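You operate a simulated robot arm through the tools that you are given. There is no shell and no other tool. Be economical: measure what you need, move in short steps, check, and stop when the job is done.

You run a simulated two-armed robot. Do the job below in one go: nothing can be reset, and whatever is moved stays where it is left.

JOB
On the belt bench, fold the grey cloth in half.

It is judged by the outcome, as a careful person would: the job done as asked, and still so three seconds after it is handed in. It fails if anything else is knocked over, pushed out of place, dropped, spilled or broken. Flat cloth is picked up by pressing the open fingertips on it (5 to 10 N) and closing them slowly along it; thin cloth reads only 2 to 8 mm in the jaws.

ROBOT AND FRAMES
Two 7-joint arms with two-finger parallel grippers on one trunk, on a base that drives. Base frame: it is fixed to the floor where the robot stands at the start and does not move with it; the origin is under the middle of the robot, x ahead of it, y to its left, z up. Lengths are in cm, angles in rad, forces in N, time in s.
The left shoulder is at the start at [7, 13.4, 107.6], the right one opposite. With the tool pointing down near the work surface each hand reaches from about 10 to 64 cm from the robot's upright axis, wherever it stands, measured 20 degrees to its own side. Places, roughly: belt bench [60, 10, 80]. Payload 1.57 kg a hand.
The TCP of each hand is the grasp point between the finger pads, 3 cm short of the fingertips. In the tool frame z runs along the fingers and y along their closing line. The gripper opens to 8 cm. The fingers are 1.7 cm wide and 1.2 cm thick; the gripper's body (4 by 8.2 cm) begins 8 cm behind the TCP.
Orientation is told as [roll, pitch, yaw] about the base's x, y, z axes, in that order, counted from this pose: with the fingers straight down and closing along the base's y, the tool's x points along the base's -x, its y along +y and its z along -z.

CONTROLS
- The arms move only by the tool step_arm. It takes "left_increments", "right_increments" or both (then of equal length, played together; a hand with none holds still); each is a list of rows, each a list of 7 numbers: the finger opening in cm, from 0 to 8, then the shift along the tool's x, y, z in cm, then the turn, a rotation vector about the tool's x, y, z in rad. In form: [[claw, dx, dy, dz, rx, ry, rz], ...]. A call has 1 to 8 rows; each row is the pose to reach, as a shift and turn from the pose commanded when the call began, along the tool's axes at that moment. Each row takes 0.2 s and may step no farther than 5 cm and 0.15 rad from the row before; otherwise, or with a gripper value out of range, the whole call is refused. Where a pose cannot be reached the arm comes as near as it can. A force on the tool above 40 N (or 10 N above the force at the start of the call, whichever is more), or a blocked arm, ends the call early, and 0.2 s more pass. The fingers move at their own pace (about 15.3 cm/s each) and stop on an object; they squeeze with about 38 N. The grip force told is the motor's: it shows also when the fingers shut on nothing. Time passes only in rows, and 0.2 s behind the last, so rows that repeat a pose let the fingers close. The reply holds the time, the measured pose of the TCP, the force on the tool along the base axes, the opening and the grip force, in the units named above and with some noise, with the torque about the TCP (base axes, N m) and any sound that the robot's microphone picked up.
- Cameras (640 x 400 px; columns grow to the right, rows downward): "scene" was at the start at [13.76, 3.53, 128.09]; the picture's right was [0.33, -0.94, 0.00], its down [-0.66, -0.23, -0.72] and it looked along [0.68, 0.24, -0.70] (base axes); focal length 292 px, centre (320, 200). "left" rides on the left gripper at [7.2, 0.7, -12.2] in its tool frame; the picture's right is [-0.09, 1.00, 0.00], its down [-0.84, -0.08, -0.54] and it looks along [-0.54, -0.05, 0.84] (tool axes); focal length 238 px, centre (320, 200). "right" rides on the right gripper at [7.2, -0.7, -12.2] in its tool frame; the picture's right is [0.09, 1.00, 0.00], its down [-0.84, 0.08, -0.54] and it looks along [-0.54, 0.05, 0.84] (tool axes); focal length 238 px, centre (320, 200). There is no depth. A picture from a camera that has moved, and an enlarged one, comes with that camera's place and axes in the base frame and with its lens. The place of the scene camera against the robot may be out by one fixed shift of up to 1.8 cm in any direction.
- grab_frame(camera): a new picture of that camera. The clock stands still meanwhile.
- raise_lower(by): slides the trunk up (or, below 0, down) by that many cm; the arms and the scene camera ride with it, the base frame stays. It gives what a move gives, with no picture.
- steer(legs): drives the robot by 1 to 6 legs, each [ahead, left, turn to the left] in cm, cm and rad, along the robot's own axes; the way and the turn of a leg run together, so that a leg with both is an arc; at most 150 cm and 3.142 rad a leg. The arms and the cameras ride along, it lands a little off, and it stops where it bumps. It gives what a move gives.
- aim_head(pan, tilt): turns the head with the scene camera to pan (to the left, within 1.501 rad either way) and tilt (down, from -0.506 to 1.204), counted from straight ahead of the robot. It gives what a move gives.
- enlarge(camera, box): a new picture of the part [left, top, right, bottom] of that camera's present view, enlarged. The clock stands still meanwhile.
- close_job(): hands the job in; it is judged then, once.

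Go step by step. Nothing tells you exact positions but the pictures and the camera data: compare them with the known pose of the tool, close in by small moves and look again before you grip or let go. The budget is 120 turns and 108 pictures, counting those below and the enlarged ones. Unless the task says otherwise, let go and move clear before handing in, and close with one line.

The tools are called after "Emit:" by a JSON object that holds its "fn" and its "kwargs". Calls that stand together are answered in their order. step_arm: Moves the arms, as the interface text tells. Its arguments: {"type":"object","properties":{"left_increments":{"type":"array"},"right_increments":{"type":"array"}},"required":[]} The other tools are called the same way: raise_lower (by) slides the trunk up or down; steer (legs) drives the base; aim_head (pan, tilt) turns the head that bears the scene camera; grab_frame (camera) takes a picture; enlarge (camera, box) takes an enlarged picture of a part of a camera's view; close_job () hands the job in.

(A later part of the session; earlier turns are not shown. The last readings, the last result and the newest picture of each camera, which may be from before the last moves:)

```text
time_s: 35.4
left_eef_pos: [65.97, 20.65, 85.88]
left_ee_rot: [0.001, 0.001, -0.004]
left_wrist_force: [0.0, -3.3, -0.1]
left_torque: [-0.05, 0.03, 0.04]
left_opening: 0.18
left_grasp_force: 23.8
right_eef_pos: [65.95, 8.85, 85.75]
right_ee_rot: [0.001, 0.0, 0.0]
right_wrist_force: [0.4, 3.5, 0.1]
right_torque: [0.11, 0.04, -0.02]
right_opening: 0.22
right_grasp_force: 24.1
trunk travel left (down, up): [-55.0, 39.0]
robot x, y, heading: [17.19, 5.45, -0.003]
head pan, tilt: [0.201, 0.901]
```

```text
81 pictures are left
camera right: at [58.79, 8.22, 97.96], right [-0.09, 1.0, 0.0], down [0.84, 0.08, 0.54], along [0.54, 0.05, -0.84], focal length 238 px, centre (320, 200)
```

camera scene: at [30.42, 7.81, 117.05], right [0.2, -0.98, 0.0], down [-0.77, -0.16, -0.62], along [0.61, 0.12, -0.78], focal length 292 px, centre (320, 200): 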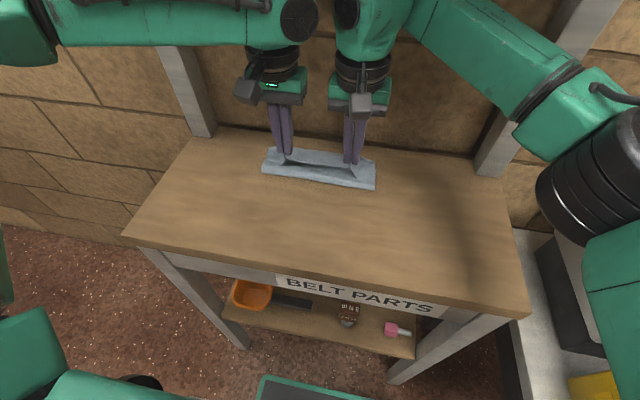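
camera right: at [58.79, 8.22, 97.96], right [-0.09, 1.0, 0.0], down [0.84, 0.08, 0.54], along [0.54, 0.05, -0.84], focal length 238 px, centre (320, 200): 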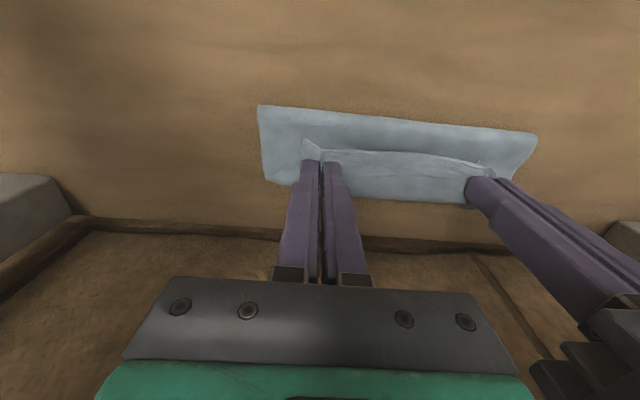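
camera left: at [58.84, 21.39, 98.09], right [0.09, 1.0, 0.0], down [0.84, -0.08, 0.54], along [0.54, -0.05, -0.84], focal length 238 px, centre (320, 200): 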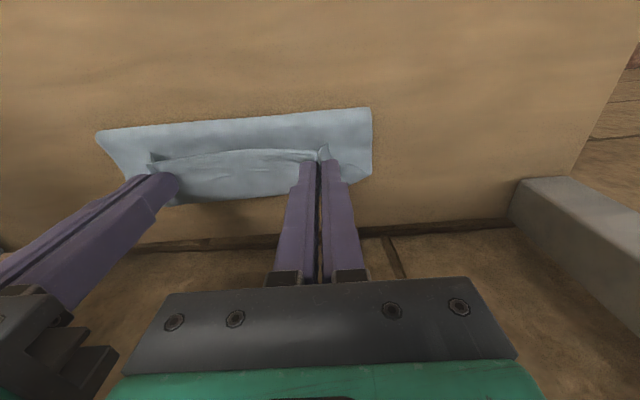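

The edge is over, but the fold line looks nearer to the far edge than expected. I'll look closely before setting it down.

Emit:
{"fn": "enlarge", "kwargs": {"camera": "right", "box": [230, 80, 560, 230]}}

Emit:
{"fn": "enlarge", "kwargs": {"camera": "scene", "box": [240, 120, 400, 220]}}

Emit:
{"fn": "enlarge", "kwargs": {"camera": "left", "box": [70, 80, 400, 230]}}

```text
1.94 times, centred on (395, 155) of right
camera zoom: at [58.79, 8.22, 97.96], right [-0.09, 1.0, 0.0], down [0.84, 0.08, 0.54], along [0.54, 0.05, -0.84], focal length 462 px, centre (174, 287)
```

zoom: 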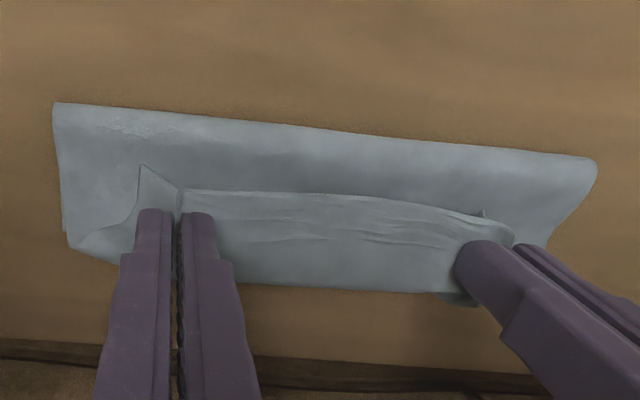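

```text
4.00 times, centred on (320, 170) of scene
camera zoom: at [30.42, 7.81, 117.05], right [0.2, -0.98, 0.0], down [-0.77, -0.16, -0.62], along [0.61, 0.12, -0.78], focal length 1167 px, centre (320, 320)
```

zoom: 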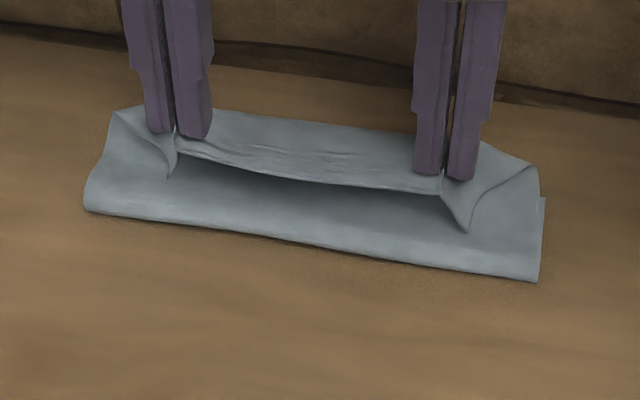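

```text
1.94 times, centred on (235, 155) of left
camera zoom: at [58.84, 21.39, 98.09], right [0.09, 1.0, 0.0], down [0.84, -0.08, 0.54], along [0.54, -0.05, -0.84], focal length 462 px, centre (485, 287)
```

zoom: 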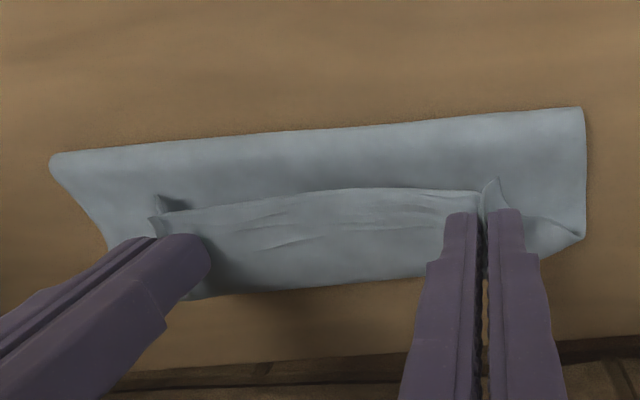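

The held hem still points back at me, so the cloth loops over the fingers and the fold line sits too far back. I'll lift back along the arc to straighten it and look.

Emit:
{"fn": "step_arm", "kwargs": {"left_increments": [[0, 0.5, 0, -1.2, 0, 0, 0], [0, 1.5, 0, -2.4, 0, 0, 0], [0, 2.7, 0, -3.6, 0, 0, 0], [0, 4, 0, -4.4, 0, 0, 0], [0, 5, 0, -4.8, 0, 0, 0], [0, 5, 0, -4.8, 0, 0, 0]], "right_increments": [[0, 0.5, 0, -1.2, 0, 0, 0], [0, 1.5, 0, -2.4, 0, 0, 0], [0, 2.7, 0, -3.6, 0, 0, 0], [0, 4, 0, -4.4, 0, 0, 0], [0, 5, 0, -4.8, 0, 0, 0], [0, 5, 0, -4.8, 0, 0, 0]]}}

Emit:
{"fn": "enlarge", "kwargs": {"camera": "right", "box": [230, 80, 560, 290]}}

Emit:
{"fn": "enlarge", "kwargs": {"camera": "scene", "box": [200, 100, 440, 250]}}

```text
time_s: 36.8
left_eef_pos: [60.89, 20.73, 90.72]
left_ee_rot: [-0.001, 0.001, 0.0]
left_wrist_force: [0.2, -2.1, -0.6]
left_torque: [-0.06, -0.02, 0.02]
left_opening: 0.2
left_grasp_force: 24.2
right_eef_pos: [60.95, 9.08, 90.6]
right_ee_rot: [0.002, -0.002, -0.002]
right_wrist_force: [-0.1, 3.0, -0.4]
right_torque: [0.08, 0.03, 0.02]
right_opening: 0.22
right_grasp_force: 23.5
trunk travel left (down, up): [-55.0, 39.0]
robot x, y, heading: [16.55, 5.59, -0.002]
head pan, tilt: [0.201, 0.901]
```

```text
1.90 times, centred on (395, 185) of right
camera zoom: at [53.69, 8.32, 102.88], right [-0.09, 1.0, 0.0], down [0.84, 0.08, 0.54], along [0.54, 0.05, -0.84], focal length 454 px, centre (177, 229)
```

zoom: 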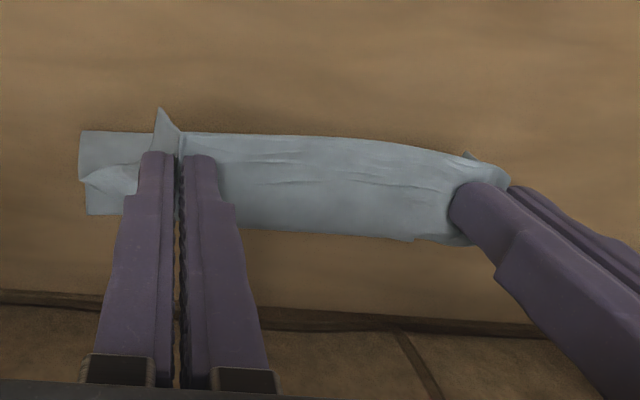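

```text
2.67 times, centred on (320, 175) of scene
camera zoom: at [30.36, 7.8, 117.06], right [0.2, -0.98, 0.0], down [-0.77, -0.16, -0.62], along [0.61, 0.12, -0.78], focal length 778 px, centre (320, 267)
```

zoom: 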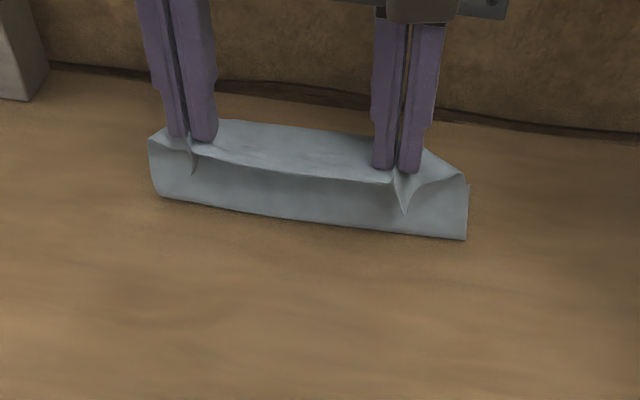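

The hem direction is the issue: the cloth leaves the fingers toward +x, so the fold should close toward −x. I'll lift the whole cloth so it hangs, lay its free edge down near the front, lay half going away, then fold the held edge back toward me.

Emit:
{"fn": "step_arm", "kwargs": {"left_increments": [[0, 0.3, 0, -1.5, 0, 0, 0], [0, 0.6, 0, -3, 0, 0, 0], [0, 1, 0, -4.5, 0, 0, 0], [0, 1.5, 0, -6, 0, 0, 0], [0, 2, 0, -7.5, 0, 0, 0], [0, 2.5, 0, -9, 0, 0, 0], [0, 3, 0, -10.5, 0, 0, 0], [0, 3, 0, -11, 0, 0, 0]], "right_increments": [[0, 0.3, 0, -1.5, 0, 0, 0], [0, 0.6, 0, -3, 0, 0, 0], [0, 1, 0, -4.5, 0, 0, 0], [0, 1.5, 0, -6, 0, 0, 0], [0, 2, 0, -7.5, 0, 0, 0], [0, 2.5, 0, -9, 0, 0, 0], [0, 3, 0, -10.5, 0, 0, 0], [0, 3, 0, -11, 0, 0, 0]]}}

Emit:
{"fn": "grab_frame", "kwargs": {"camera": "scene"}}

Emit:
{"fn": "grab_frame", "kwargs": {"camera": "right"}}

```text
time_s: 38.8
left_eef_pos: [56.82, 21.73, 96.53]
left_ee_rot: [0.059, 0.123, -0.019]
left_wrist_force: [6.8, -34.2, 0.9]
left_torque: [-1.12, -0.19, 0.18]
left_opening: 0.24
left_grasp_force: 23.3
right_eef_pos: [58.96, 9.62, 96.72]
right_ee_rot: [-0.037, 0.07, 0.005]
right_wrist_force: [-6.7, 34.1, -0.9]
right_torque: [1.09, 0.21, -0.06]
right_opening: 0.3
right_grasp_force: 24.2
trunk travel left (down, up): [-55.0, 39.0]
robot x, y, heading: [16.89, 5.27, -0.0]
head pan, tilt: [0.201, 0.901]
stopped in row 8 (left hand): the arm was blocked; the commanded pose is now the measured one
```

```text
75 pictures are left
camera scene: at [30.92, 8.26, 116.67], right [0.2, -0.98, 0.0], down [-0.77, -0.16, -0.61], along [0.6, 0.12, -0.79], focal length 292 px, centre (320, 200)
```

scene: 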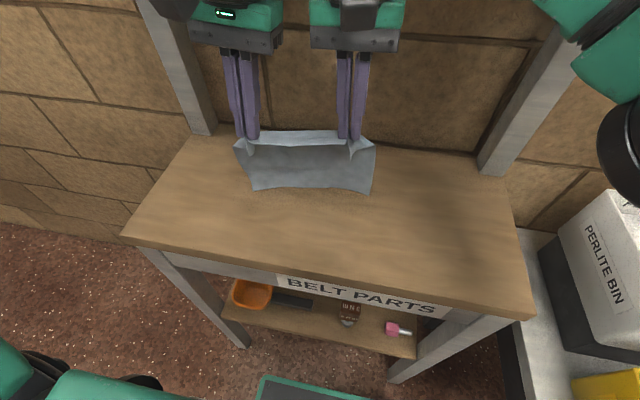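

```text
74 pictures are left
camera right: at [52.57, 9.33, 109.41], right [-0.1, 0.99, -0.03], down [0.87, 0.1, 0.48], along [0.48, 0.02, -0.88], focal length 238 px, centre (320, 200)
```

right: 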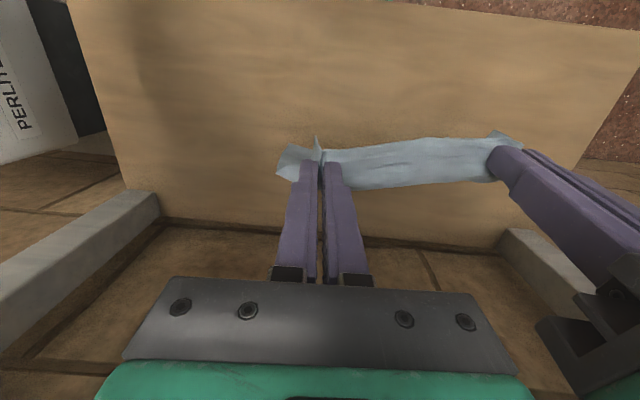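

The left arm stalled near the top and the hands drifted apart, tensioning the cloth. I'll level both hands, bring them back to matching positions slightly lower, and use the trunk for the lift instead.

Emit:
{"fn": "step_arm", "kwargs": {"left_increments": [[0, -0.6, -0.4, 0.4, 0.02, -0.05, 0], [0, -1.2, -0.8, 0.8, 0.04, -0.09, 0.01], [0, -1.7, -1.0, 1.2, 0.059, -0.123, 0.019], [0, -1.7, -1.0, 1.2, 0.059, -0.123, 0.019]], "right_increments": [[0, 0.2, 0, 0.5, -0.015, -0.03, 0], [0, 0.4, 0, 0.9, -0.025, -0.05, 0], [0, 0.5, -0.1, 1.4, -0.037, -0.07, 0], [0, 0.5, -0.1, 1.4, -0.037, -0.07, 0]]}}

```text
time_s: 39.8
left_eef_pos: [58.7, 20.42, 96.6]
left_ee_rot: [-0.001, -0.029, -0.042]
left_wrist_force: [0.2, 0.1, 0.9]
left_torque: [0.02, 0.03, 0.0]
left_opening: 0.23
left_grasp_force: 23.9
right_eef_pos: [58.19, 9.03, 96.69]
right_ee_rot: [0.011, -0.006, 0.006]
right_wrist_force: [0.2, 0.0, -0.3]
right_torque: [-0.03, -0.02, 0.01]
right_opening: 0.22
right_grasp_force: 24.1
trunk travel left (down, up): [-55.0, 39.0]
robot x, y, heading: [16.83, 5.34, -0.007]
head pan, tilt: [0.201, 0.901]
```

Tension is gone and both hands are level at z≈96.6. Now raise the trunk to lift the cloth fully off the bench.

Emit:
{"fn": "raise_lower", "kwargs": {"by": 6}}

Emit:
{"fn": "grab_frame", "kwargs": {"camera": "scene"}}

Emit:
{"fn": "grab_frame", "kwargs": {"camera": "left"}}

Emit:
{"fn": "grab_frame", "kwargs": {"camera": "right"}}

```text
time_s: 40.6
left_eef_pos: [56.18, 21.32, 96.58]
left_ee_rot: [0.043, 0.089, -0.089]
left_wrist_force: [6.7, -30.5, 0.5]
left_torque: [-0.94, -0.19, 0.17]
left_opening: 0.21
left_grasp_force: 23.6
right_eef_pos: [58.66, 9.35, 96.78]
right_ee_rot: [-0.067, 0.051, -0.001]
right_wrist_force: [-6.6, 29.0, -0.7]
right_torque: [0.94, 0.23, -0.12]
right_opening: 0.24
right_grasp_force: 24.0
trunk travel left (down, up): [-59.7, 34.3]
robot x, y, heading: [16.35, 5.35, -0.002]
head pan, tilt: [0.201, 0.901]
stopped: the force on the tool passed its limit at 42 N (the readings are from after the stop); the commanded pose is now the measured one
```

```text
73 pictures are left
camera scene: at [31.22, 8.69, 121.8], right [0.2, -0.98, 0.01], down [-0.77, -0.16, -0.61], along [0.6, 0.12, -0.79], focal length 292 px, centre (320, 200)
```

scene: 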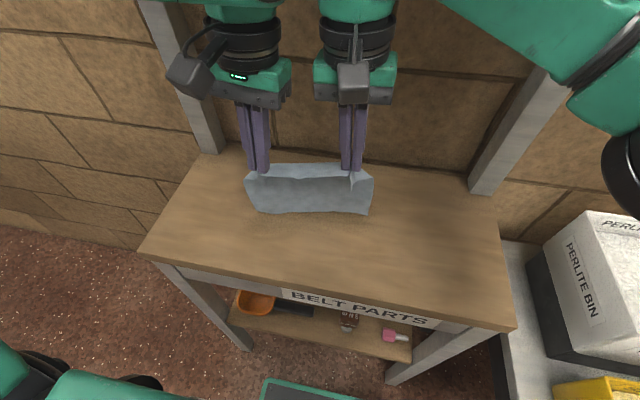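

```text
72 pictures are left
camera left: at [50.07, 22.06, 109.34], right [0.18, 0.98, 0.03], down [0.87, -0.18, 0.46], along [0.46, -0.06, -0.89], focal length 238 px, centre (320, 200)
```

left: 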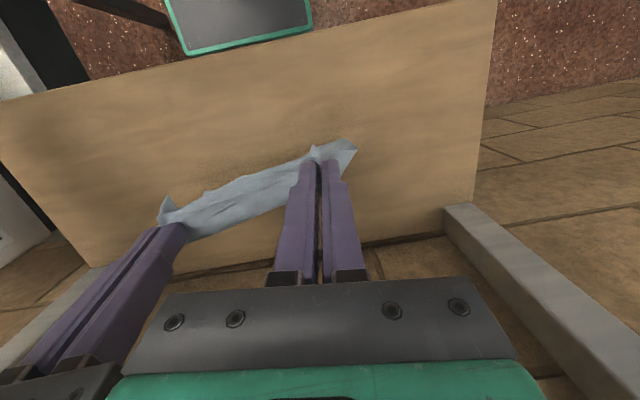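

```text
71 pictures are left
camera right: at [52.06, 9.43, 109.33], right [-0.09, 0.99, -0.06], down [0.86, 0.11, 0.49], along [0.5, -0.01, -0.87], focal length 238 px, centre (320, 200)
```

right: 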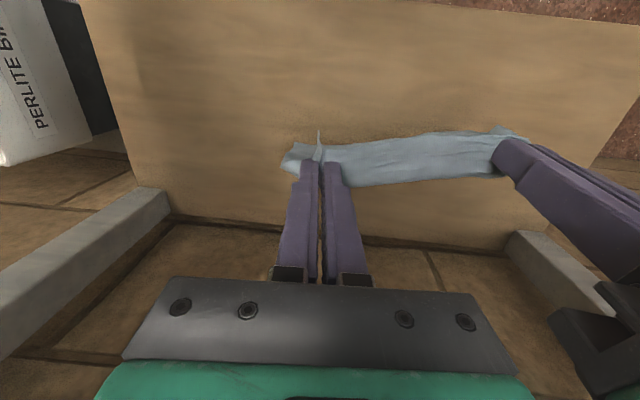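

The hands stop at z≈96.7 however they're lifted: the wrists are touching the overhead shelf. I'll lower and level them straight away, then look at that shelf.

Emit:
{"fn": "step_arm", "kwargs": {"left_increments": [[0, 0, -0.2, 1.0, 0.02, -0.04, -0.04], [0, -0.4, -0.4, 2, 0.043, -0.089, -0.089], [0, -0.8, -0.5, 3, 0.043, -0.089, -0.089], [0, -0.8, -0.5, 3.6, 0.043, -0.089, -0.089], [0, -0.8, -0.5, 3.6, 0.043, -0.089, -0.089]], "right_increments": [[0, 0.4, 0, 1.0, -0.03, -0.025, 0], [0, 0.8, -0.1, 2, -0.067, -0.051, 0], [0, 1.2, -0.15, 3, -0.067, -0.051, 0], [0, 1.66, -0.15, 3.8, -0.067, -0.051, 0], [0, 1.66, -0.15, 3.8, -0.067, -0.051, 0]]}}

Emit:
{"fn": "aim_head", "kwargs": {"pan": 0.2, "tilt": 0.1}}

Emit:
{"fn": "grab_frame", "kwargs": {"camera": "scene"}}

```text
time_s: 41.8
left_eef_pos: [55.96, 20.35, 93.5]
left_ee_rot: [0.014, -0.022, -0.004]
left_wrist_force: [0.6, -19.0, 0.2]
left_torque: [-0.56, -0.03, 0.04]
left_opening: 0.18
left_grasp_force: 23.5
right_eef_pos: [56.05, 8.05, 93.53]
right_ee_rot: [0.006, -0.015, -0.004]
right_wrist_force: [0.1, 17.5, 0.0]
right_torque: [0.56, -0.01, -0.06]
right_opening: 0.21
right_grasp_force: 23.8
trunk travel left (down, up): [-59.7, 34.3]
robot x, y, heading: [16.58, 5.37, 0.003]
head pan, tilt: [0.201, 0.901]
```

```text
time_s: 42.9
left_eef_pos: [55.85, 20.39, 93.55]
left_ee_rot: [0.015, -0.02, -0.004]
left_wrist_force: [-0.2, -18.6, -0.5]
left_torque: [-0.59, 0.0, 0.03]
left_opening: 0.19
left_grasp_force: 23.7
right_eef_pos: [56.09, 8.1, 93.62]
right_ee_rot: [0.007, -0.017, -0.004]
right_wrist_force: [-0.1, 17.8, 0.0]
right_torque: [0.52, 0.0, -0.03]
right_opening: 0.22
right_grasp_force: 23.4
trunk travel left (down, up): [-59.7, 34.3]
robot x, y, heading: [16.8, 5.14, 0.004]
head pan, tilt: [0.201, 0.099]
```

```text
70 pictures are left
camera scene: at [31.65, 8.15, 128.82], right [0.2, -0.98, 0.0], down [-0.1, -0.02, -0.99], along [0.98, 0.2, -0.1], focal length 292 px, centre (320, 200)
```

scene: 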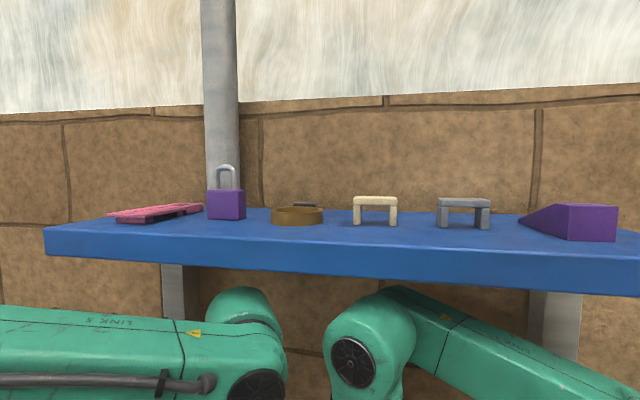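

The shelf overhang starts at about x=56, underside z≈120, and its items stand undisturbed; I must keep TCP z below ~95 whenever x is over ~48. I'll ease the tension and pull back toward the bench front at the present height, before lifting there.

Emit:
{"fn": "step_arm", "kwargs": {"left_increments": [[0, 0.5, 0, 0, 0, 0, 0], [0, 2, 0, 0, 0, 0.02, 0], [0, 3.5, 0, 0, 0, 0.02, 0], [0, 5, 0, 0, 0, 0.02, 0], [0, 6.5, 0, 0, 0, 0.02, 0], [0, 8, 0, 0, 0, 0.02, 0], [0, 9.5, 0, 0, 0, 0.02, 0], [0, 9.5, 0, 0, 0, 0.02, 0]], "right_increments": [[0, 0.5, 0.4, 0, 0, 0, 0], [0, 2, 0.8, 0, 0, 0.02, 0], [0, 3.5, 0.8, 0, 0, 0.02, 0], [0, 5, 0.8, 0, 0, 0.02, 0], [0, 6.5, 0.8, 0, 0, 0.02, 0], [0, 8, 0.8, 0, 0, 0.02, 0], [0, 9.6, 0.8, 0, 0, 0.02, 0], [0, 9.6, 0.8, 0, 0, 0.02, 0]]}}

Emit:
{"fn": "aim_head", "kwargs": {"pan": 0.2, "tilt": 0.9}}

Emit:
{"fn": "grab_frame", "kwargs": {"camera": "scene"}}

```text
time_s: 44.7
left_eef_pos: [46.39, 20.4, 93.47]
left_ee_rot: [0.02, 0.0, -0.003]
left_wrist_force: [1.0, -0.2, 1.0]
left_torque: [0.02, -0.03, -0.02]
left_opening: 0.19
left_grasp_force: 24.1
right_eef_pos: [46.5, 8.8, 93.29]
right_ee_rot: [0.005, 0.004, -0.003]
right_wrist_force: [0.2, 0.6, 1.0]
right_torque: [0.0, -0.01, 0.0]
right_opening: 0.2
right_grasp_force: 23.9
trunk travel left (down, up): [-59.7, 34.3]
robot x, y, heading: [16.88, 5.02, 0.005]
head pan, tilt: [0.201, 0.099]
```

```text
time_s: 45.9
left_eef_pos: [46.32, 20.31, 93.54]
left_ee_rot: [0.016, -0.002, -0.004]
left_wrist_force: [-0.2, 0.0, 0.4]
left_torque: [0.01, -0.05, -0.02]
left_opening: 0.2
left_grasp_force: 23.6
right_eef_pos: [46.37, 8.79, 93.4]
right_ee_rot: [0.006, 0.004, -0.003]
right_wrist_force: [-0.3, -0.5, 0.2]
right_torque: [0.0, -0.01, 0.03]
right_opening: 0.17
right_grasp_force: 23.2
trunk travel left (down, up): [-59.7, 34.3]
robot x, y, heading: [16.69, 5.51, -0.001]
head pan, tilt: [0.201, 0.901]
```

```text
69 pictures are left
camera scene: at [30.03, 7.82, 121.74], right [0.2, -0.98, 0.0], down [-0.77, -0.16, -0.62], along [0.61, 0.12, -0.78], focal length 292 px, centre (320, 200)
```

scene: 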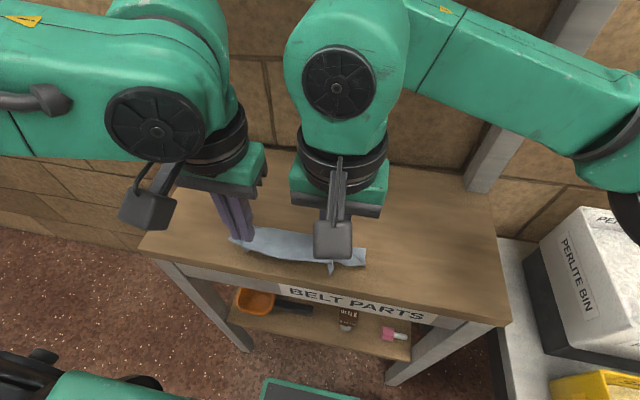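

Hands are now at x≈46, in front of the shelf overhang. I'll raise the trunk to hang the cloth free.

Emit:
{"fn": "raise_lower", "kwargs": {"by": 7}}

Emit:
{"fn": "grab_frame", "kwargs": {"camera": "scene"}}

Emit:
{"fn": "grab_frame", "kwargs": {"camera": "right"}}

Emit:
{"fn": "grab_frame", "kwargs": {"camera": "left"}}

```text
time_s: 47.0
left_eef_pos: [46.03, 19.59, 100.38]
left_ee_rot: [0.014, -0.005, -0.003]
left_wrist_force: [-2.5, -30.5, -7.4]
left_torque: [-0.92, 0.04, 0.03]
left_opening: 0.27
left_grasp_force: 23.5
right_eef_pos: [45.59, 7.44, 97.77]
right_ee_rot: [-0.054, 0.036, -0.002]
right_wrist_force: [1.5, 31.7, 7.7]
right_torque: [1.03, 0.0, -0.15]
right_opening: 0.29
right_grasp_force: 24.2
trunk travel left (down, up): [-66.7, 27.3]
robot x, y, heading: [16.45, 5.33, 0.003]
head pan, tilt: [0.201, 0.901]
```

```text
68 pictures are left
camera scene: at [29.58, 6.96, 128.61], right [0.2, -0.98, -0.01], down [-0.77, -0.15, -0.62], along [0.61, 0.13, -0.78], focal length 292 px, centre (320, 200)
```

scene: 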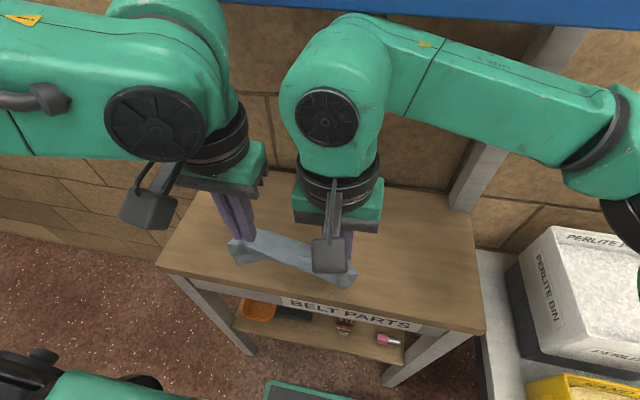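

```text
67 pictures are left
camera right: at [38.86, 7.44, 110.29], right [-0.09, 0.99, -0.05], down [0.86, 0.1, 0.51], along [0.51, 0.0, -0.86], focal length 238 px, centre (320, 200)
```

right: 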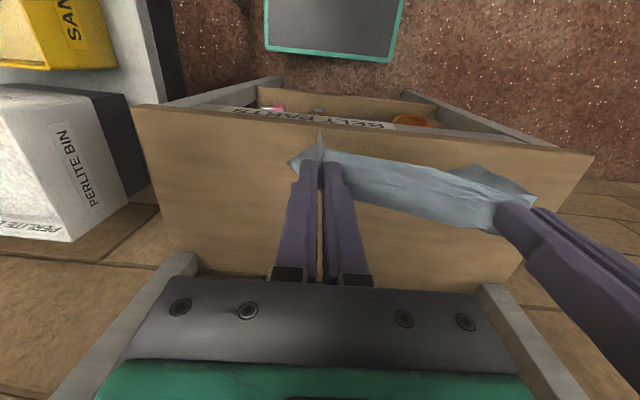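

```text
66 pictures are left
camera left: at [38.73, 20.11, 112.55], right [0.1, 1.0, 0.02], down [0.83, -0.09, 0.54], along [0.54, -0.04, -0.84], focal length 238 px, centre (320, 200)
```

left: 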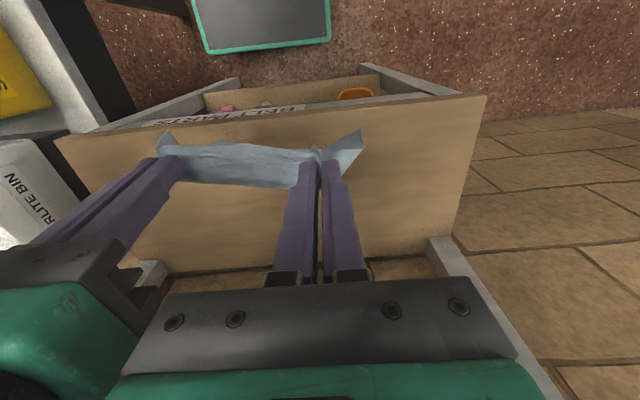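

The right wrist meets the shelf front, so hanging it over the bench isn't possible. Better: lower again, back off so the cloth hangs in front of the bench, then draw it forward over the front edge so that its free end trails toward me.

Emit:
{"fn": "raise_lower", "kwargs": {"by": -7}}

```text
time_s: 48.0
left_eef_pos: [46.22, 20.47, 93.27]
left_ee_rot: [0.018, -0.002, -0.003]
left_wrist_force: [0.8, -0.8, -1.0]
left_torque: [-0.02, 0.0, 0.01]
left_opening: 0.19
left_grasp_force: 23.4
right_eef_pos: [46.42, 8.94, 93.44]
right_ee_rot: [0.004, 0.001, -0.004]
right_wrist_force: [0.7, 1.3, 1.0]
right_torque: [-0.01, 0.0, 0.02]
right_opening: 0.21
right_grasp_force: 23.8
trunk travel left (down, up): [-59.7, 34.3]
robot x, y, heading: [16.5, 5.47, 0.002]
head pan, tilt: [0.201, 0.901]
```

Emit:
{"fn": "steer", "kwargs": {"legs": [[-8, 0, 0]]}}

Emit:
{"fn": "grab_frame", "kwargs": {"camera": "scene"}}

Emit:
{"fn": "grab_frame", "kwargs": {"camera": "right"}}

```text
time_s: 49.1
left_eef_pos: [38.41, 20.34, 93.41]
left_ee_rot: [0.016, -0.002, -0.002]
left_wrist_force: [-0.1, -0.3, -1.4]
left_torque: [0.01, 0.01, -0.03]
left_opening: 0.19
left_grasp_force: 23.5
right_eef_pos: [38.54, 8.91, 93.37]
right_ee_rot: [0.006, 0.004, -0.001]
right_wrist_force: [0.0, 0.0, -0.2]
right_torque: [-0.01, -0.03, 0.01]
right_opening: 0.18
right_grasp_force: 23.1
trunk travel left (down, up): [-59.7, 34.3]
robot x, y, heading: [8.57, 5.58, 0.001]
head pan, tilt: [0.201, 0.901]
```

```text
65 pictures are left
camera scene: at [22.13, 7.84, 121.73], right [0.2, -0.98, 0.0], down [-0.77, -0.16, -0.62], along [0.61, 0.12, -0.78], focal length 292 px, centre (320, 200)
```

scene: 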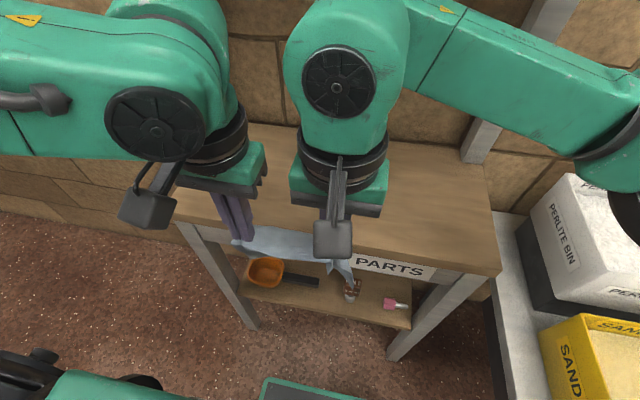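

```text
64 pictures are left
camera right: at [31.38, 8.16, 105.64], right [-0.09, 1.0, 0.01], down [0.84, 0.07, 0.54], along [0.54, 0.05, -0.84], focal length 238 px, centre (320, 200)
```

right: 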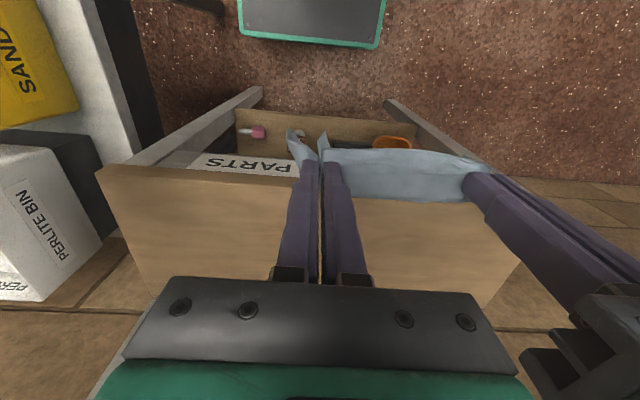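

The cloth hangs free in front of the bench. I lower the trunk so the tips ride just above bench height, then drive forward so the cloth rides over the front edge.

Emit:
{"fn": "raise_lower", "kwargs": {"by": -6.5}}

Emit:
{"fn": "grab_frame", "kwargs": {"camera": "scene"}}

Emit:
{"fn": "grab_frame", "kwargs": {"camera": "left"}}

```text
time_s: 50.1
left_eef_pos: [38.41, 20.36, 86.92]
left_ee_rot: [0.016, -0.002, 0.0]
left_wrist_force: [0.3, -0.7, 0.3]
left_torque: [-0.01, 0.01, 0.0]
left_opening: 0.22
left_grasp_force: 23.9
right_eef_pos: [38.64, 8.9, 86.9]
right_ee_rot: [0.005, 0.003, -0.002]
right_wrist_force: [-0.4, 0.0, -0.5]
right_torque: [-0.03, 0.0, -0.01]
right_opening: 0.21
right_grasp_force: 23.6
trunk travel left (down, up): [-53.2, 40.8]
robot x, y, heading: [8.92, 5.26, -0.0]
head pan, tilt: [0.201, 0.901]
```

```text
63 pictures are left
camera scene: at [22.12, 7.83, 115.24], right [0.2, -0.98, 0.0], down [-0.77, -0.16, -0.62], along [0.61, 0.12, -0.78], focal length 292 px, centre (320, 200)
```

scene: 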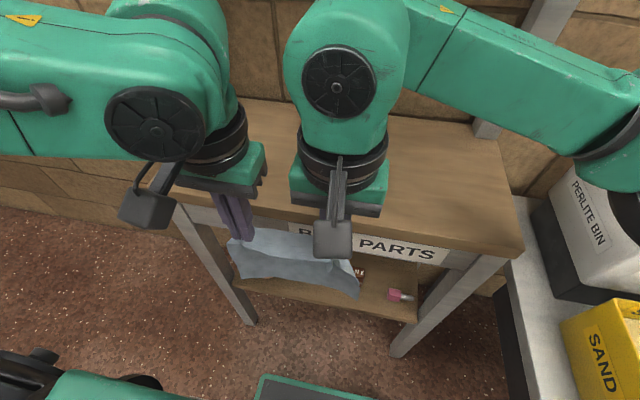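

```text
62 pictures are left
camera left: at [31.2, 20.95, 99.08], right [0.09, 1.0, 0.02], down [0.84, -0.09, 0.54], along [0.54, -0.04, -0.84], focal length 238 px, centre (320, 200)
```

left: 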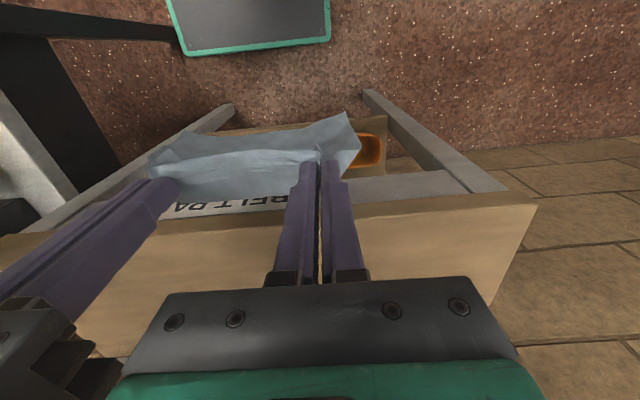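

Emit:
{"fn": "steer", "kwargs": {"legs": [[8, 0, 0]]}}

Emit:
{"fn": "step_arm", "kwargs": {"left_increments": [[0, -1.5, 0, 0, 0, 0, 0], [0, -3, 0, 0, 0, 0, 0], [0, -4.5, 0, 0, 0, 0, 0], [0, -6, 0, 0, 0, 0, 0], [0, -7.5, 0, 0.3, 0, 0, 0], [0, -9, 0, 0.6, 0, 0, 0], [0, -10.5, 0, 0.9, 0, 0, 0], [0, -10.5, 0, 0.9, 0, 0, 0]], "right_increments": [[0, -1.5, 0, 0, 0, 0, 0], [0, -3, 0, 0, 0, 0, 0], [0, -4.5, 0, 0, 0, 0, 0], [0, -6, 0, 0, 0, 0, 0], [0, -7.5, 0, 0.3, 0, 0, 0], [0, -9, 0, 0.6, 0, 0, 0], [0, -10.5, 0, 0.9, 0, 0, 0], [0, -10.5, 0, 0.9, 0, 0, 0]]}}

Emit:
{"fn": "grab_frame", "kwargs": {"camera": "scene"}}

Emit:
{"fn": "grab_frame", "kwargs": {"camera": "right"}}

```text
time_s: 51.2
left_eef_pos: [46.45, 20.48, 86.84]
left_ee_rot: [0.018, 0.001, -0.002]
left_wrist_force: [-0.2, -0.4, 0.1]
left_torque: [0.0, 0.03, 0.01]
left_opening: 0.22
left_grasp_force: 23.5
right_eef_pos: [46.66, 8.85, 86.77]
right_ee_rot: [0.006, 0.006, -0.003]
right_wrist_force: [0.7, -0.1, -0.1]
right_torque: [-0.03, 0.01, 0.01]
right_opening: 0.23
right_grasp_force: 23.6
trunk travel left (down, up): [-53.2, 40.8]
robot x, y, heading: [16.86, 5.55, 0.003]
head pan, tilt: [0.201, 0.901]
```

```text
time_s: 53.0
left_eef_pos: [56.9, 20.36, 85.87]
left_ee_rot: [0.015, -0.001, -0.004]
left_wrist_force: [-0.4, -1.3, 0.0]
left_torque: [-0.03, 0.01, 0.02]
left_opening: 0.21
left_grasp_force: 23.7
right_eef_pos: [57.08, 8.79, 85.94]
right_ee_rot: [0.005, 0.002, -0.001]
right_wrist_force: [-0.5, 1.7, -0.5]
right_torque: [0.07, -0.01, 0.0]
right_opening: 0.2
right_grasp_force: 23.5
trunk travel left (down, up): [-53.2, 40.8]
robot x, y, heading: [16.7, 5.48, -0.002]
head pan, tilt: [0.201, 0.901]
```

```text
61 pictures are left
camera scene: at [30.06, 7.83, 115.24], right [0.2, -0.98, 0.0], down [-0.77, -0.16, -0.62], along [0.61, 0.12, -0.78], focal length 292 px, centre (320, 200)
```

scene: 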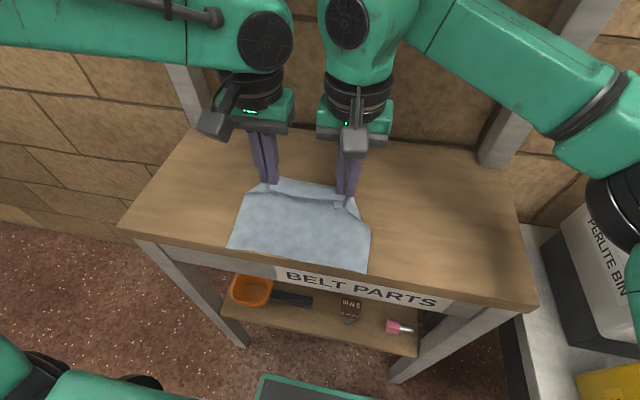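

```text
60 pictures are left
camera right: at [49.86, 8.06, 98.17], right [-0.09, 1.0, 0.0], down [0.84, 0.07, 0.54], along [0.54, 0.05, -0.84], focal length 238 px, centre (320, 200)
```

right: 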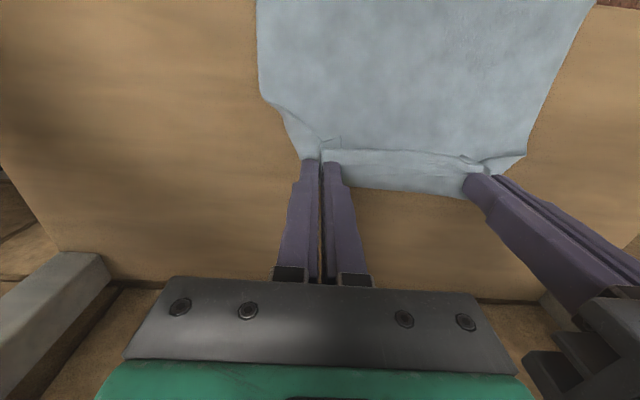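

That worked: the cloth now trails flat toward me, free edge at about x=47. I'll draw it 6 cm further in and then fold back.

Emit:
{"fn": "step_arm", "kwargs": {"left_increments": [[0, -1, 0, 0, 0, 0, 0], [0, -2, 0, 0, 0, 0, 0], [0, -3, 0, 0, 0, 0, 0], [0, -4, 0, 0, 0, 0, 0], [0, -5, 0, 0, 0, 0, 0], [0, -6, 0, 0, 0, 0, 0], [0, -6, 0, 0, 0, 0, 0]], "right_increments": [[0, -1, 0, 0, 0, 0, 0], [0, -2, 0, 0, 0, 0, 0], [0, -3, 0, 0, 0, 0, 0], [0, -4, 0, 0, 0, 0, 0], [0, -5, 0, 0, 0, 0, 0], [0, -6, 0, 0, 0, 0, 0], [0, -6, 0, 0, 0, 0, 0]]}}

Emit:
{"fn": "grab_frame", "kwargs": {"camera": "scene"}}

Emit:
{"fn": "grab_frame", "kwargs": {"camera": "right"}}

Emit:
{"fn": "grab_frame", "kwargs": {"camera": "left"}}

```text
time_s: 54.6
left_eef_pos: [62.95, 20.42, 86.04]
left_ee_rot: [0.018, -0.003, -0.002]
left_wrist_force: [-0.4, -1.0, -0.7]
left_torque: [-0.03, 0.01, -0.01]
left_opening: 0.2
left_grasp_force: 23.3
right_eef_pos: [63.04, 8.95, 85.88]
right_ee_rot: [0.004, 0.004, -0.003]
right_wrist_force: [0.3, 1.2, -0.2]
right_torque: [-0.06, 0.0, -0.02]
right_opening: 0.22
right_grasp_force: 23.3
trunk travel left (down, up): [-53.2, 40.8]
robot x, y, heading: [16.82, 5.5, -0.001]
head pan, tilt: [0.201, 0.901]
```

```text
59 pictures are left
camera scene: at [30.07, 7.82, 115.24], right [0.2, -0.98, 0.0], down [-0.77, -0.16, -0.62], along [0.61, 0.12, -0.78], focal length 292 px, centre (320, 200)
```

scene: 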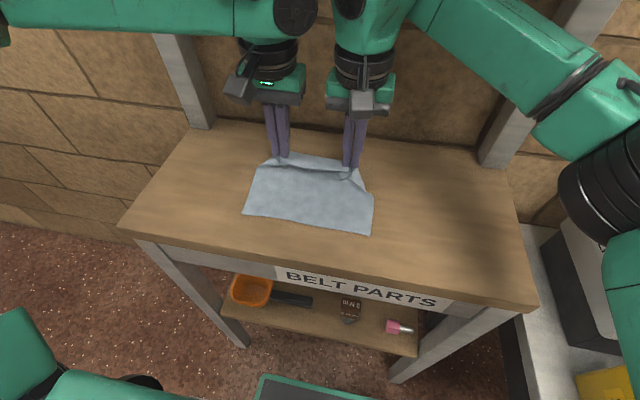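

```text
58 pictures are left
camera right: at [55.87, 8.09, 98.15], right [-0.09, 1.0, 0.01], down [0.84, 0.07, 0.54], along [0.54, 0.05, -0.84], focal length 238 px, centre (320, 200)
```

right: 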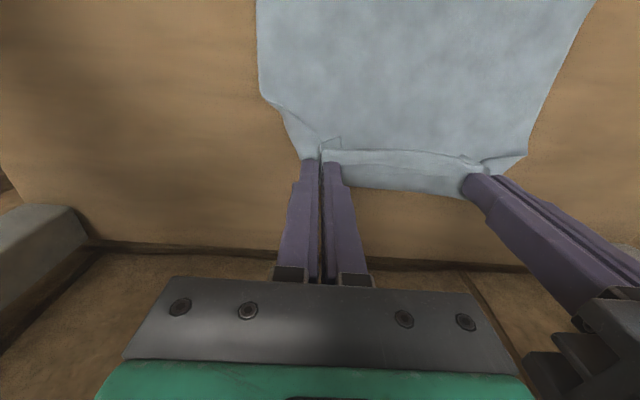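

```text
57 pictures are left
camera left: at [55.74, 20.93, 98.18], right [0.09, 1.0, 0.02], down [0.84, -0.09, 0.54], along [0.54, -0.04, -0.84], focal length 238 px, centre (320, 200)
```

left: 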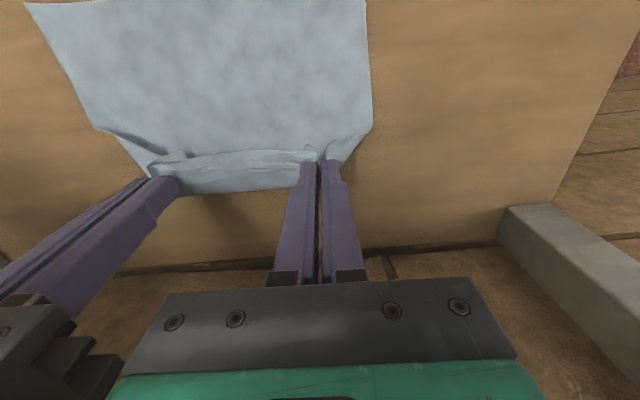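

The free edge is now at x≈53, squarely aligned. I fold the held edge back over in an arc, stopping just above the free edge.

Emit:
{"fn": "step_arm", "kwargs": {"left_increments": [[0, 0.2, 0, -1.5, 0, 0, 0], [0, 1, 0, -2.8, 0, 0, 0], [0, 2.3, 0, -3.4, 0, 0, 0], [0, 3.8, 0, -3.3, 0, 0, 0], [0, 5.3, 0, -2.5, 0, 0, 0], [0, 6.7, 0, -1.2, 0, 0, 0], [0, 7.8, 0, 0.2, 0, 0, 0], [0, 8.5, 0, 1.2, 0, 0, 0]], "right_increments": [[0, 0.2, 0, -1.5, 0, 0, 0], [0, 1, 0, -2.8, 0, 0, 0], [0, 2.3, 0, -3.4, 0, 0, 0], [0, 3.8, 0, -3.3, 0, 0, 0], [0, 5.3, 0, -2.5, 0, 0, 0], [0, 6.7, 0, -1.2, 0, 0, 0], [0, 7.8, 0, 0.2, 0, 0, 0], [0, 8.5, 0, 1.2, 0, 0, 0]]}}

Emit:
{"fn": "grab_frame", "kwargs": {"camera": "scene"}}

Emit:
{"fn": "grab_frame", "kwargs": {"camera": "right"}}

Emit:
{"fn": "grab_frame", "kwargs": {"camera": "left"}}

```text
time_s: 56.4
left_eef_pos: [54.47, 20.65, 84.72]
left_ee_rot: [0.018, -0.001, -0.003]
left_wrist_force: [-0.3, 0.4, -0.3]
left_torque: [-0.03, -0.02, -0.02]
left_opening: 0.18
left_grasp_force: 23.6
right_eef_pos: [54.52, 9.07, 84.51]
right_ee_rot: [0.006, 0.003, -0.002]
right_wrist_force: [0.4, -0.5, 0.3]
right_torque: [-0.01, 0.0, 0.0]
right_opening: 0.22
right_grasp_force: 23.3
trunk travel left (down, up): [-53.2, 40.8]
robot x, y, heading: [16.57, 5.35, -0.0]
head pan, tilt: [0.201, 0.901]
```

```text
56 pictures are left
camera scene: at [30.11, 7.84, 115.24], right [0.2, -0.98, 0.0], down [-0.77, -0.16, -0.62], along [0.61, 0.12, -0.78], focal length 292 px, centre (320, 200)
```

scene: 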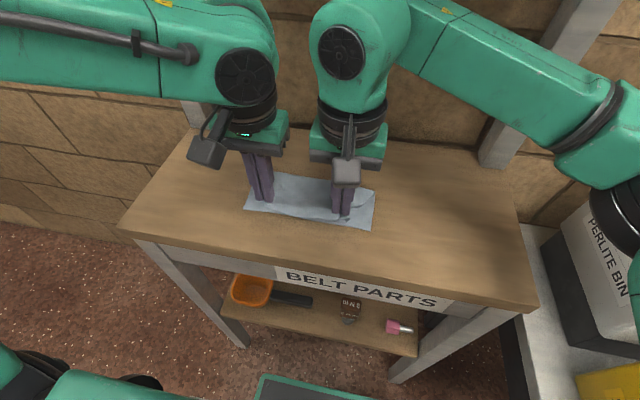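

```text
55 pictures are left
camera right: at [47.36, 8.3, 96.92], right [-0.09, 1.0, 0.01], down [0.84, 0.07, 0.54], along [0.54, 0.05, -0.84], focal length 238 px, centre (320, 200)
```

right: 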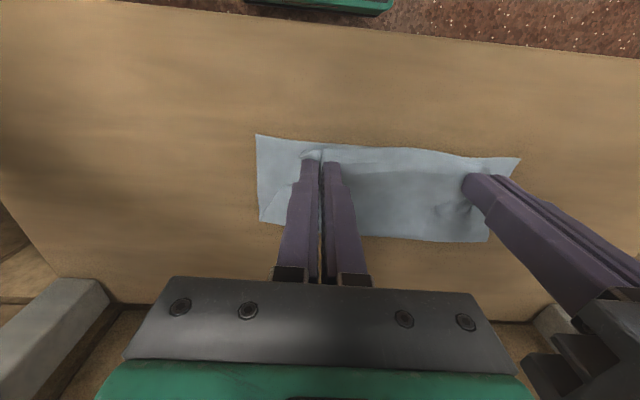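

```text
54 pictures are left
camera left: at [47.18, 21.02, 97.02], right [0.09, 1.0, 0.02], down [0.84, -0.09, 0.54], along [0.54, -0.04, -0.84], focal length 238 px, centre (320, 200)
```

left: 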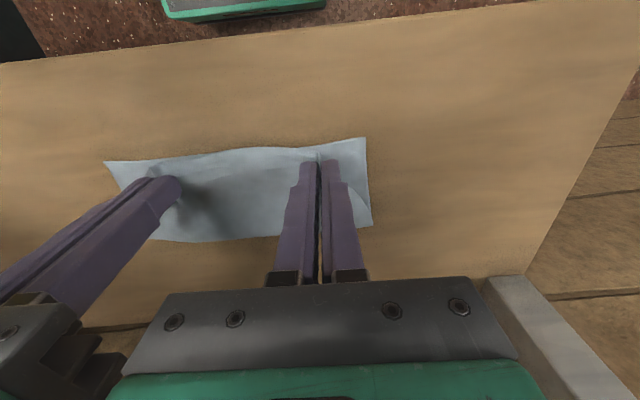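

The fold has formed neatly. I'll enlarge to check the edge alignment before setting it down.

Emit:
{"fn": "enlarge", "kwargs": {"camera": "right", "box": [240, 110, 540, 260]}}

Emit:
{"fn": "enlarge", "kwargs": {"camera": "left", "box": [90, 110, 390, 260]}}

Emit:
{"fn": "enlarge", "kwargs": {"camera": "scene", "box": [230, 155, 390, 255]}}

```text
2.13 times, centred on (390, 185) of right
camera zoom: at [47.36, 8.3, 96.92], right [-0.09, 1.0, 0.01], down [0.84, 0.07, 0.54], along [0.54, 0.05, -0.84], focal length 508 px, centre (171, 232)
```

zoom: 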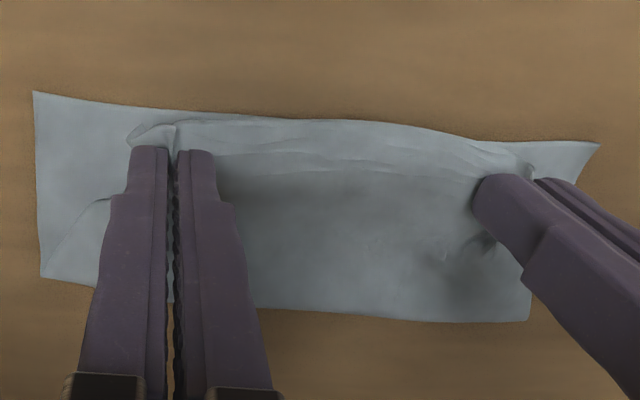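

```text
2.13 times, centred on (240, 185) of left
camera zoom: at [47.18, 21.02, 97.02], right [0.09, 1.0, 0.02], down [0.84, -0.09, 0.54], along [0.54, -0.04, -0.84], focal length 508 px, centre (491, 232)
```

zoom: 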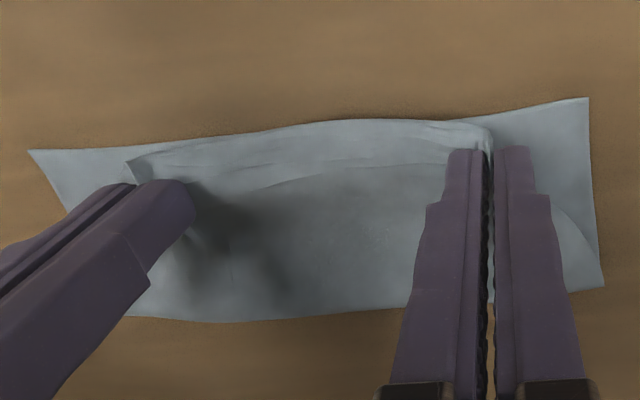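

```text
4.00 times, centred on (310, 205) of scene
camera zoom: at [30.11, 7.84, 115.24], right [0.2, -0.98, 0.0], down [-0.77, -0.16, -0.62], along [0.61, 0.12, -0.78], focal length 1167 px, centre (360, 180)
```

zoom: 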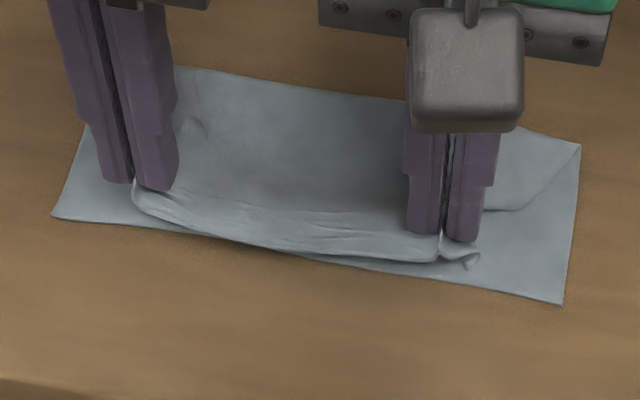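

The edges are nearly aligned. I'll lower the last centimetre, shift slightly toward the free edge, and open slowly so the pinched corners spread out.

Emit:
{"fn": "step_arm", "kwargs": {"left_increments": [[0, 0.2, 0, 0.4, 0, 0, 0], [0, 0.4, 0, 0.9, 0, 0, 0], [0, 0.4, 0, 1.0, 0, 0, 0], [0.5, 0.4, 0, 1.0, 0, 0, 0], [1.0, 0.4, 0, 1.0, 0, 0, 0], [1.6, 0.4, 0, 1.0, 0, 0, 0], [2.3, 0.4, 0, 1.0, 0, 0, 0], [3, 0.4, 0, 1.0, 0, 0, 0]], "right_increments": [[0, 0.2, 0, 0.4, 0, 0, 0], [0, 0.4, 0, 0.8, 0, 0, 0], [0, 0.4, 0, 0.9, 0, 0, 0], [0.5, 0.4, 0, 0.9, 0, 0, 0], [1.0, 0.4, 0, 0.9, 0, 0, 0], [1.6, 0.4, 0, 0.9, 0, 0, 0], [2.3, 0.4, 0, 0.9, 0, 0, 0], [3, 0.4, 0, 0.9, 0, 0, 0]]}}

Emit:
{"fn": "enlarge", "kwargs": {"camera": "right", "box": [240, 110, 540, 260]}}

Emit:
{"fn": "enlarge", "kwargs": {"camera": "left", "box": [90, 110, 390, 260]}}

Emit:
{"fn": "enlarge", "kwargs": {"camera": "scene", "box": [230, 155, 390, 255]}}

```text
time_s: 58.2
left_eef_pos: [54.01, 20.44, 83.82]
left_ee_rot: [0.017, 0.0, -0.002]
left_wrist_force: [-0.4, 0.1, 0.1]
left_torque: [0.06, 0.0, 0.01]
left_opening: 3.03
left_grasp_force: 0.0
right_eef_pos: [54.16, 8.79, 83.69]
right_ee_rot: [0.006, 0.003, -0.002]
right_wrist_force: [1.6, -0.3, 0.7]
right_torque: [0.0, 0.03, 0.03]
right_opening: 2.99
right_grasp_force: 0.0
trunk travel left (down, up): [-53.2, 40.8]
robot x, y, heading: [16.93, 5.97, -0.002]
head pan, tilt: [0.201, 0.901]
```

```text
2.13 times, centred on (390, 185) of right
camera zoom: at [46.95, 8.21, 96.05], right [-0.09, 1.0, 0.01], down [0.84, 0.07, 0.54], along [0.54, 0.05, -0.84], focal length 508 px, centre (171, 232)
```

zoom: 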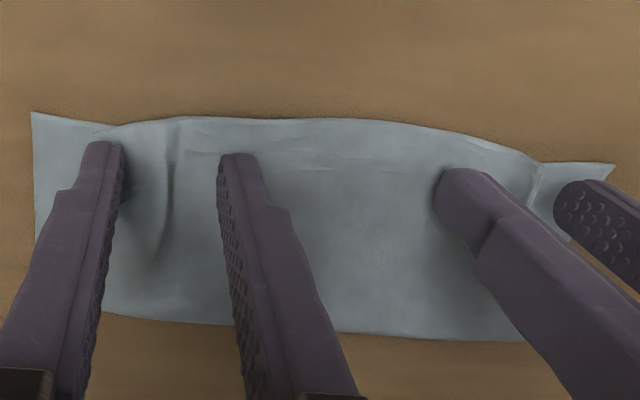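

```text
2.13 times, centred on (240, 185) of left
camera zoom: at [46.78, 21.03, 96.0], right [0.09, 1.0, 0.02], down [0.84, -0.09, 0.54], along [0.54, -0.04, -0.84], focal length 508 px, centre (491, 232)
```

zoom: 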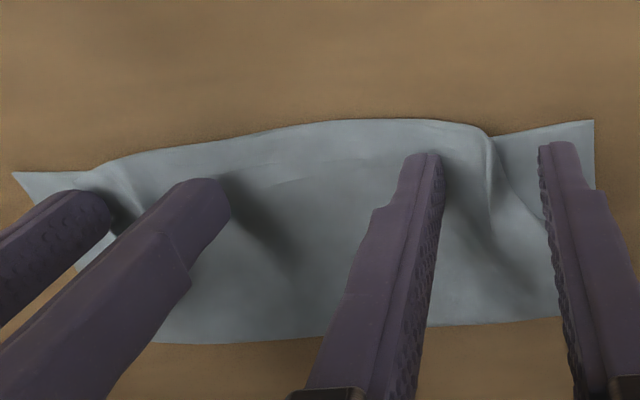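

```text
4.00 times, centred on (310, 205) of scene
camera zoom: at [30.11, 7.83, 115.23], right [0.2, -0.98, 0.0], down [-0.77, -0.16, -0.62], along [0.61, 0.12, -0.78], focal length 1167 px, centre (360, 180)
```

zoom: 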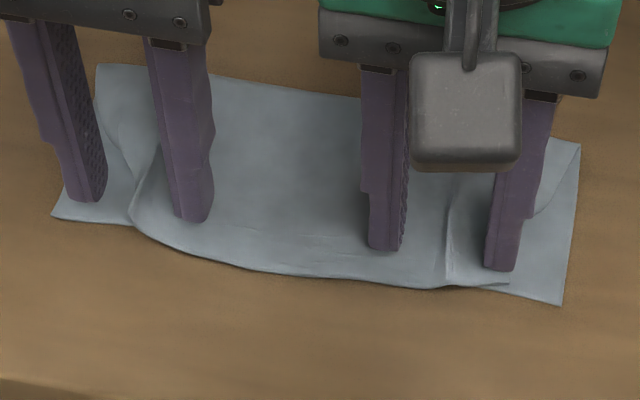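

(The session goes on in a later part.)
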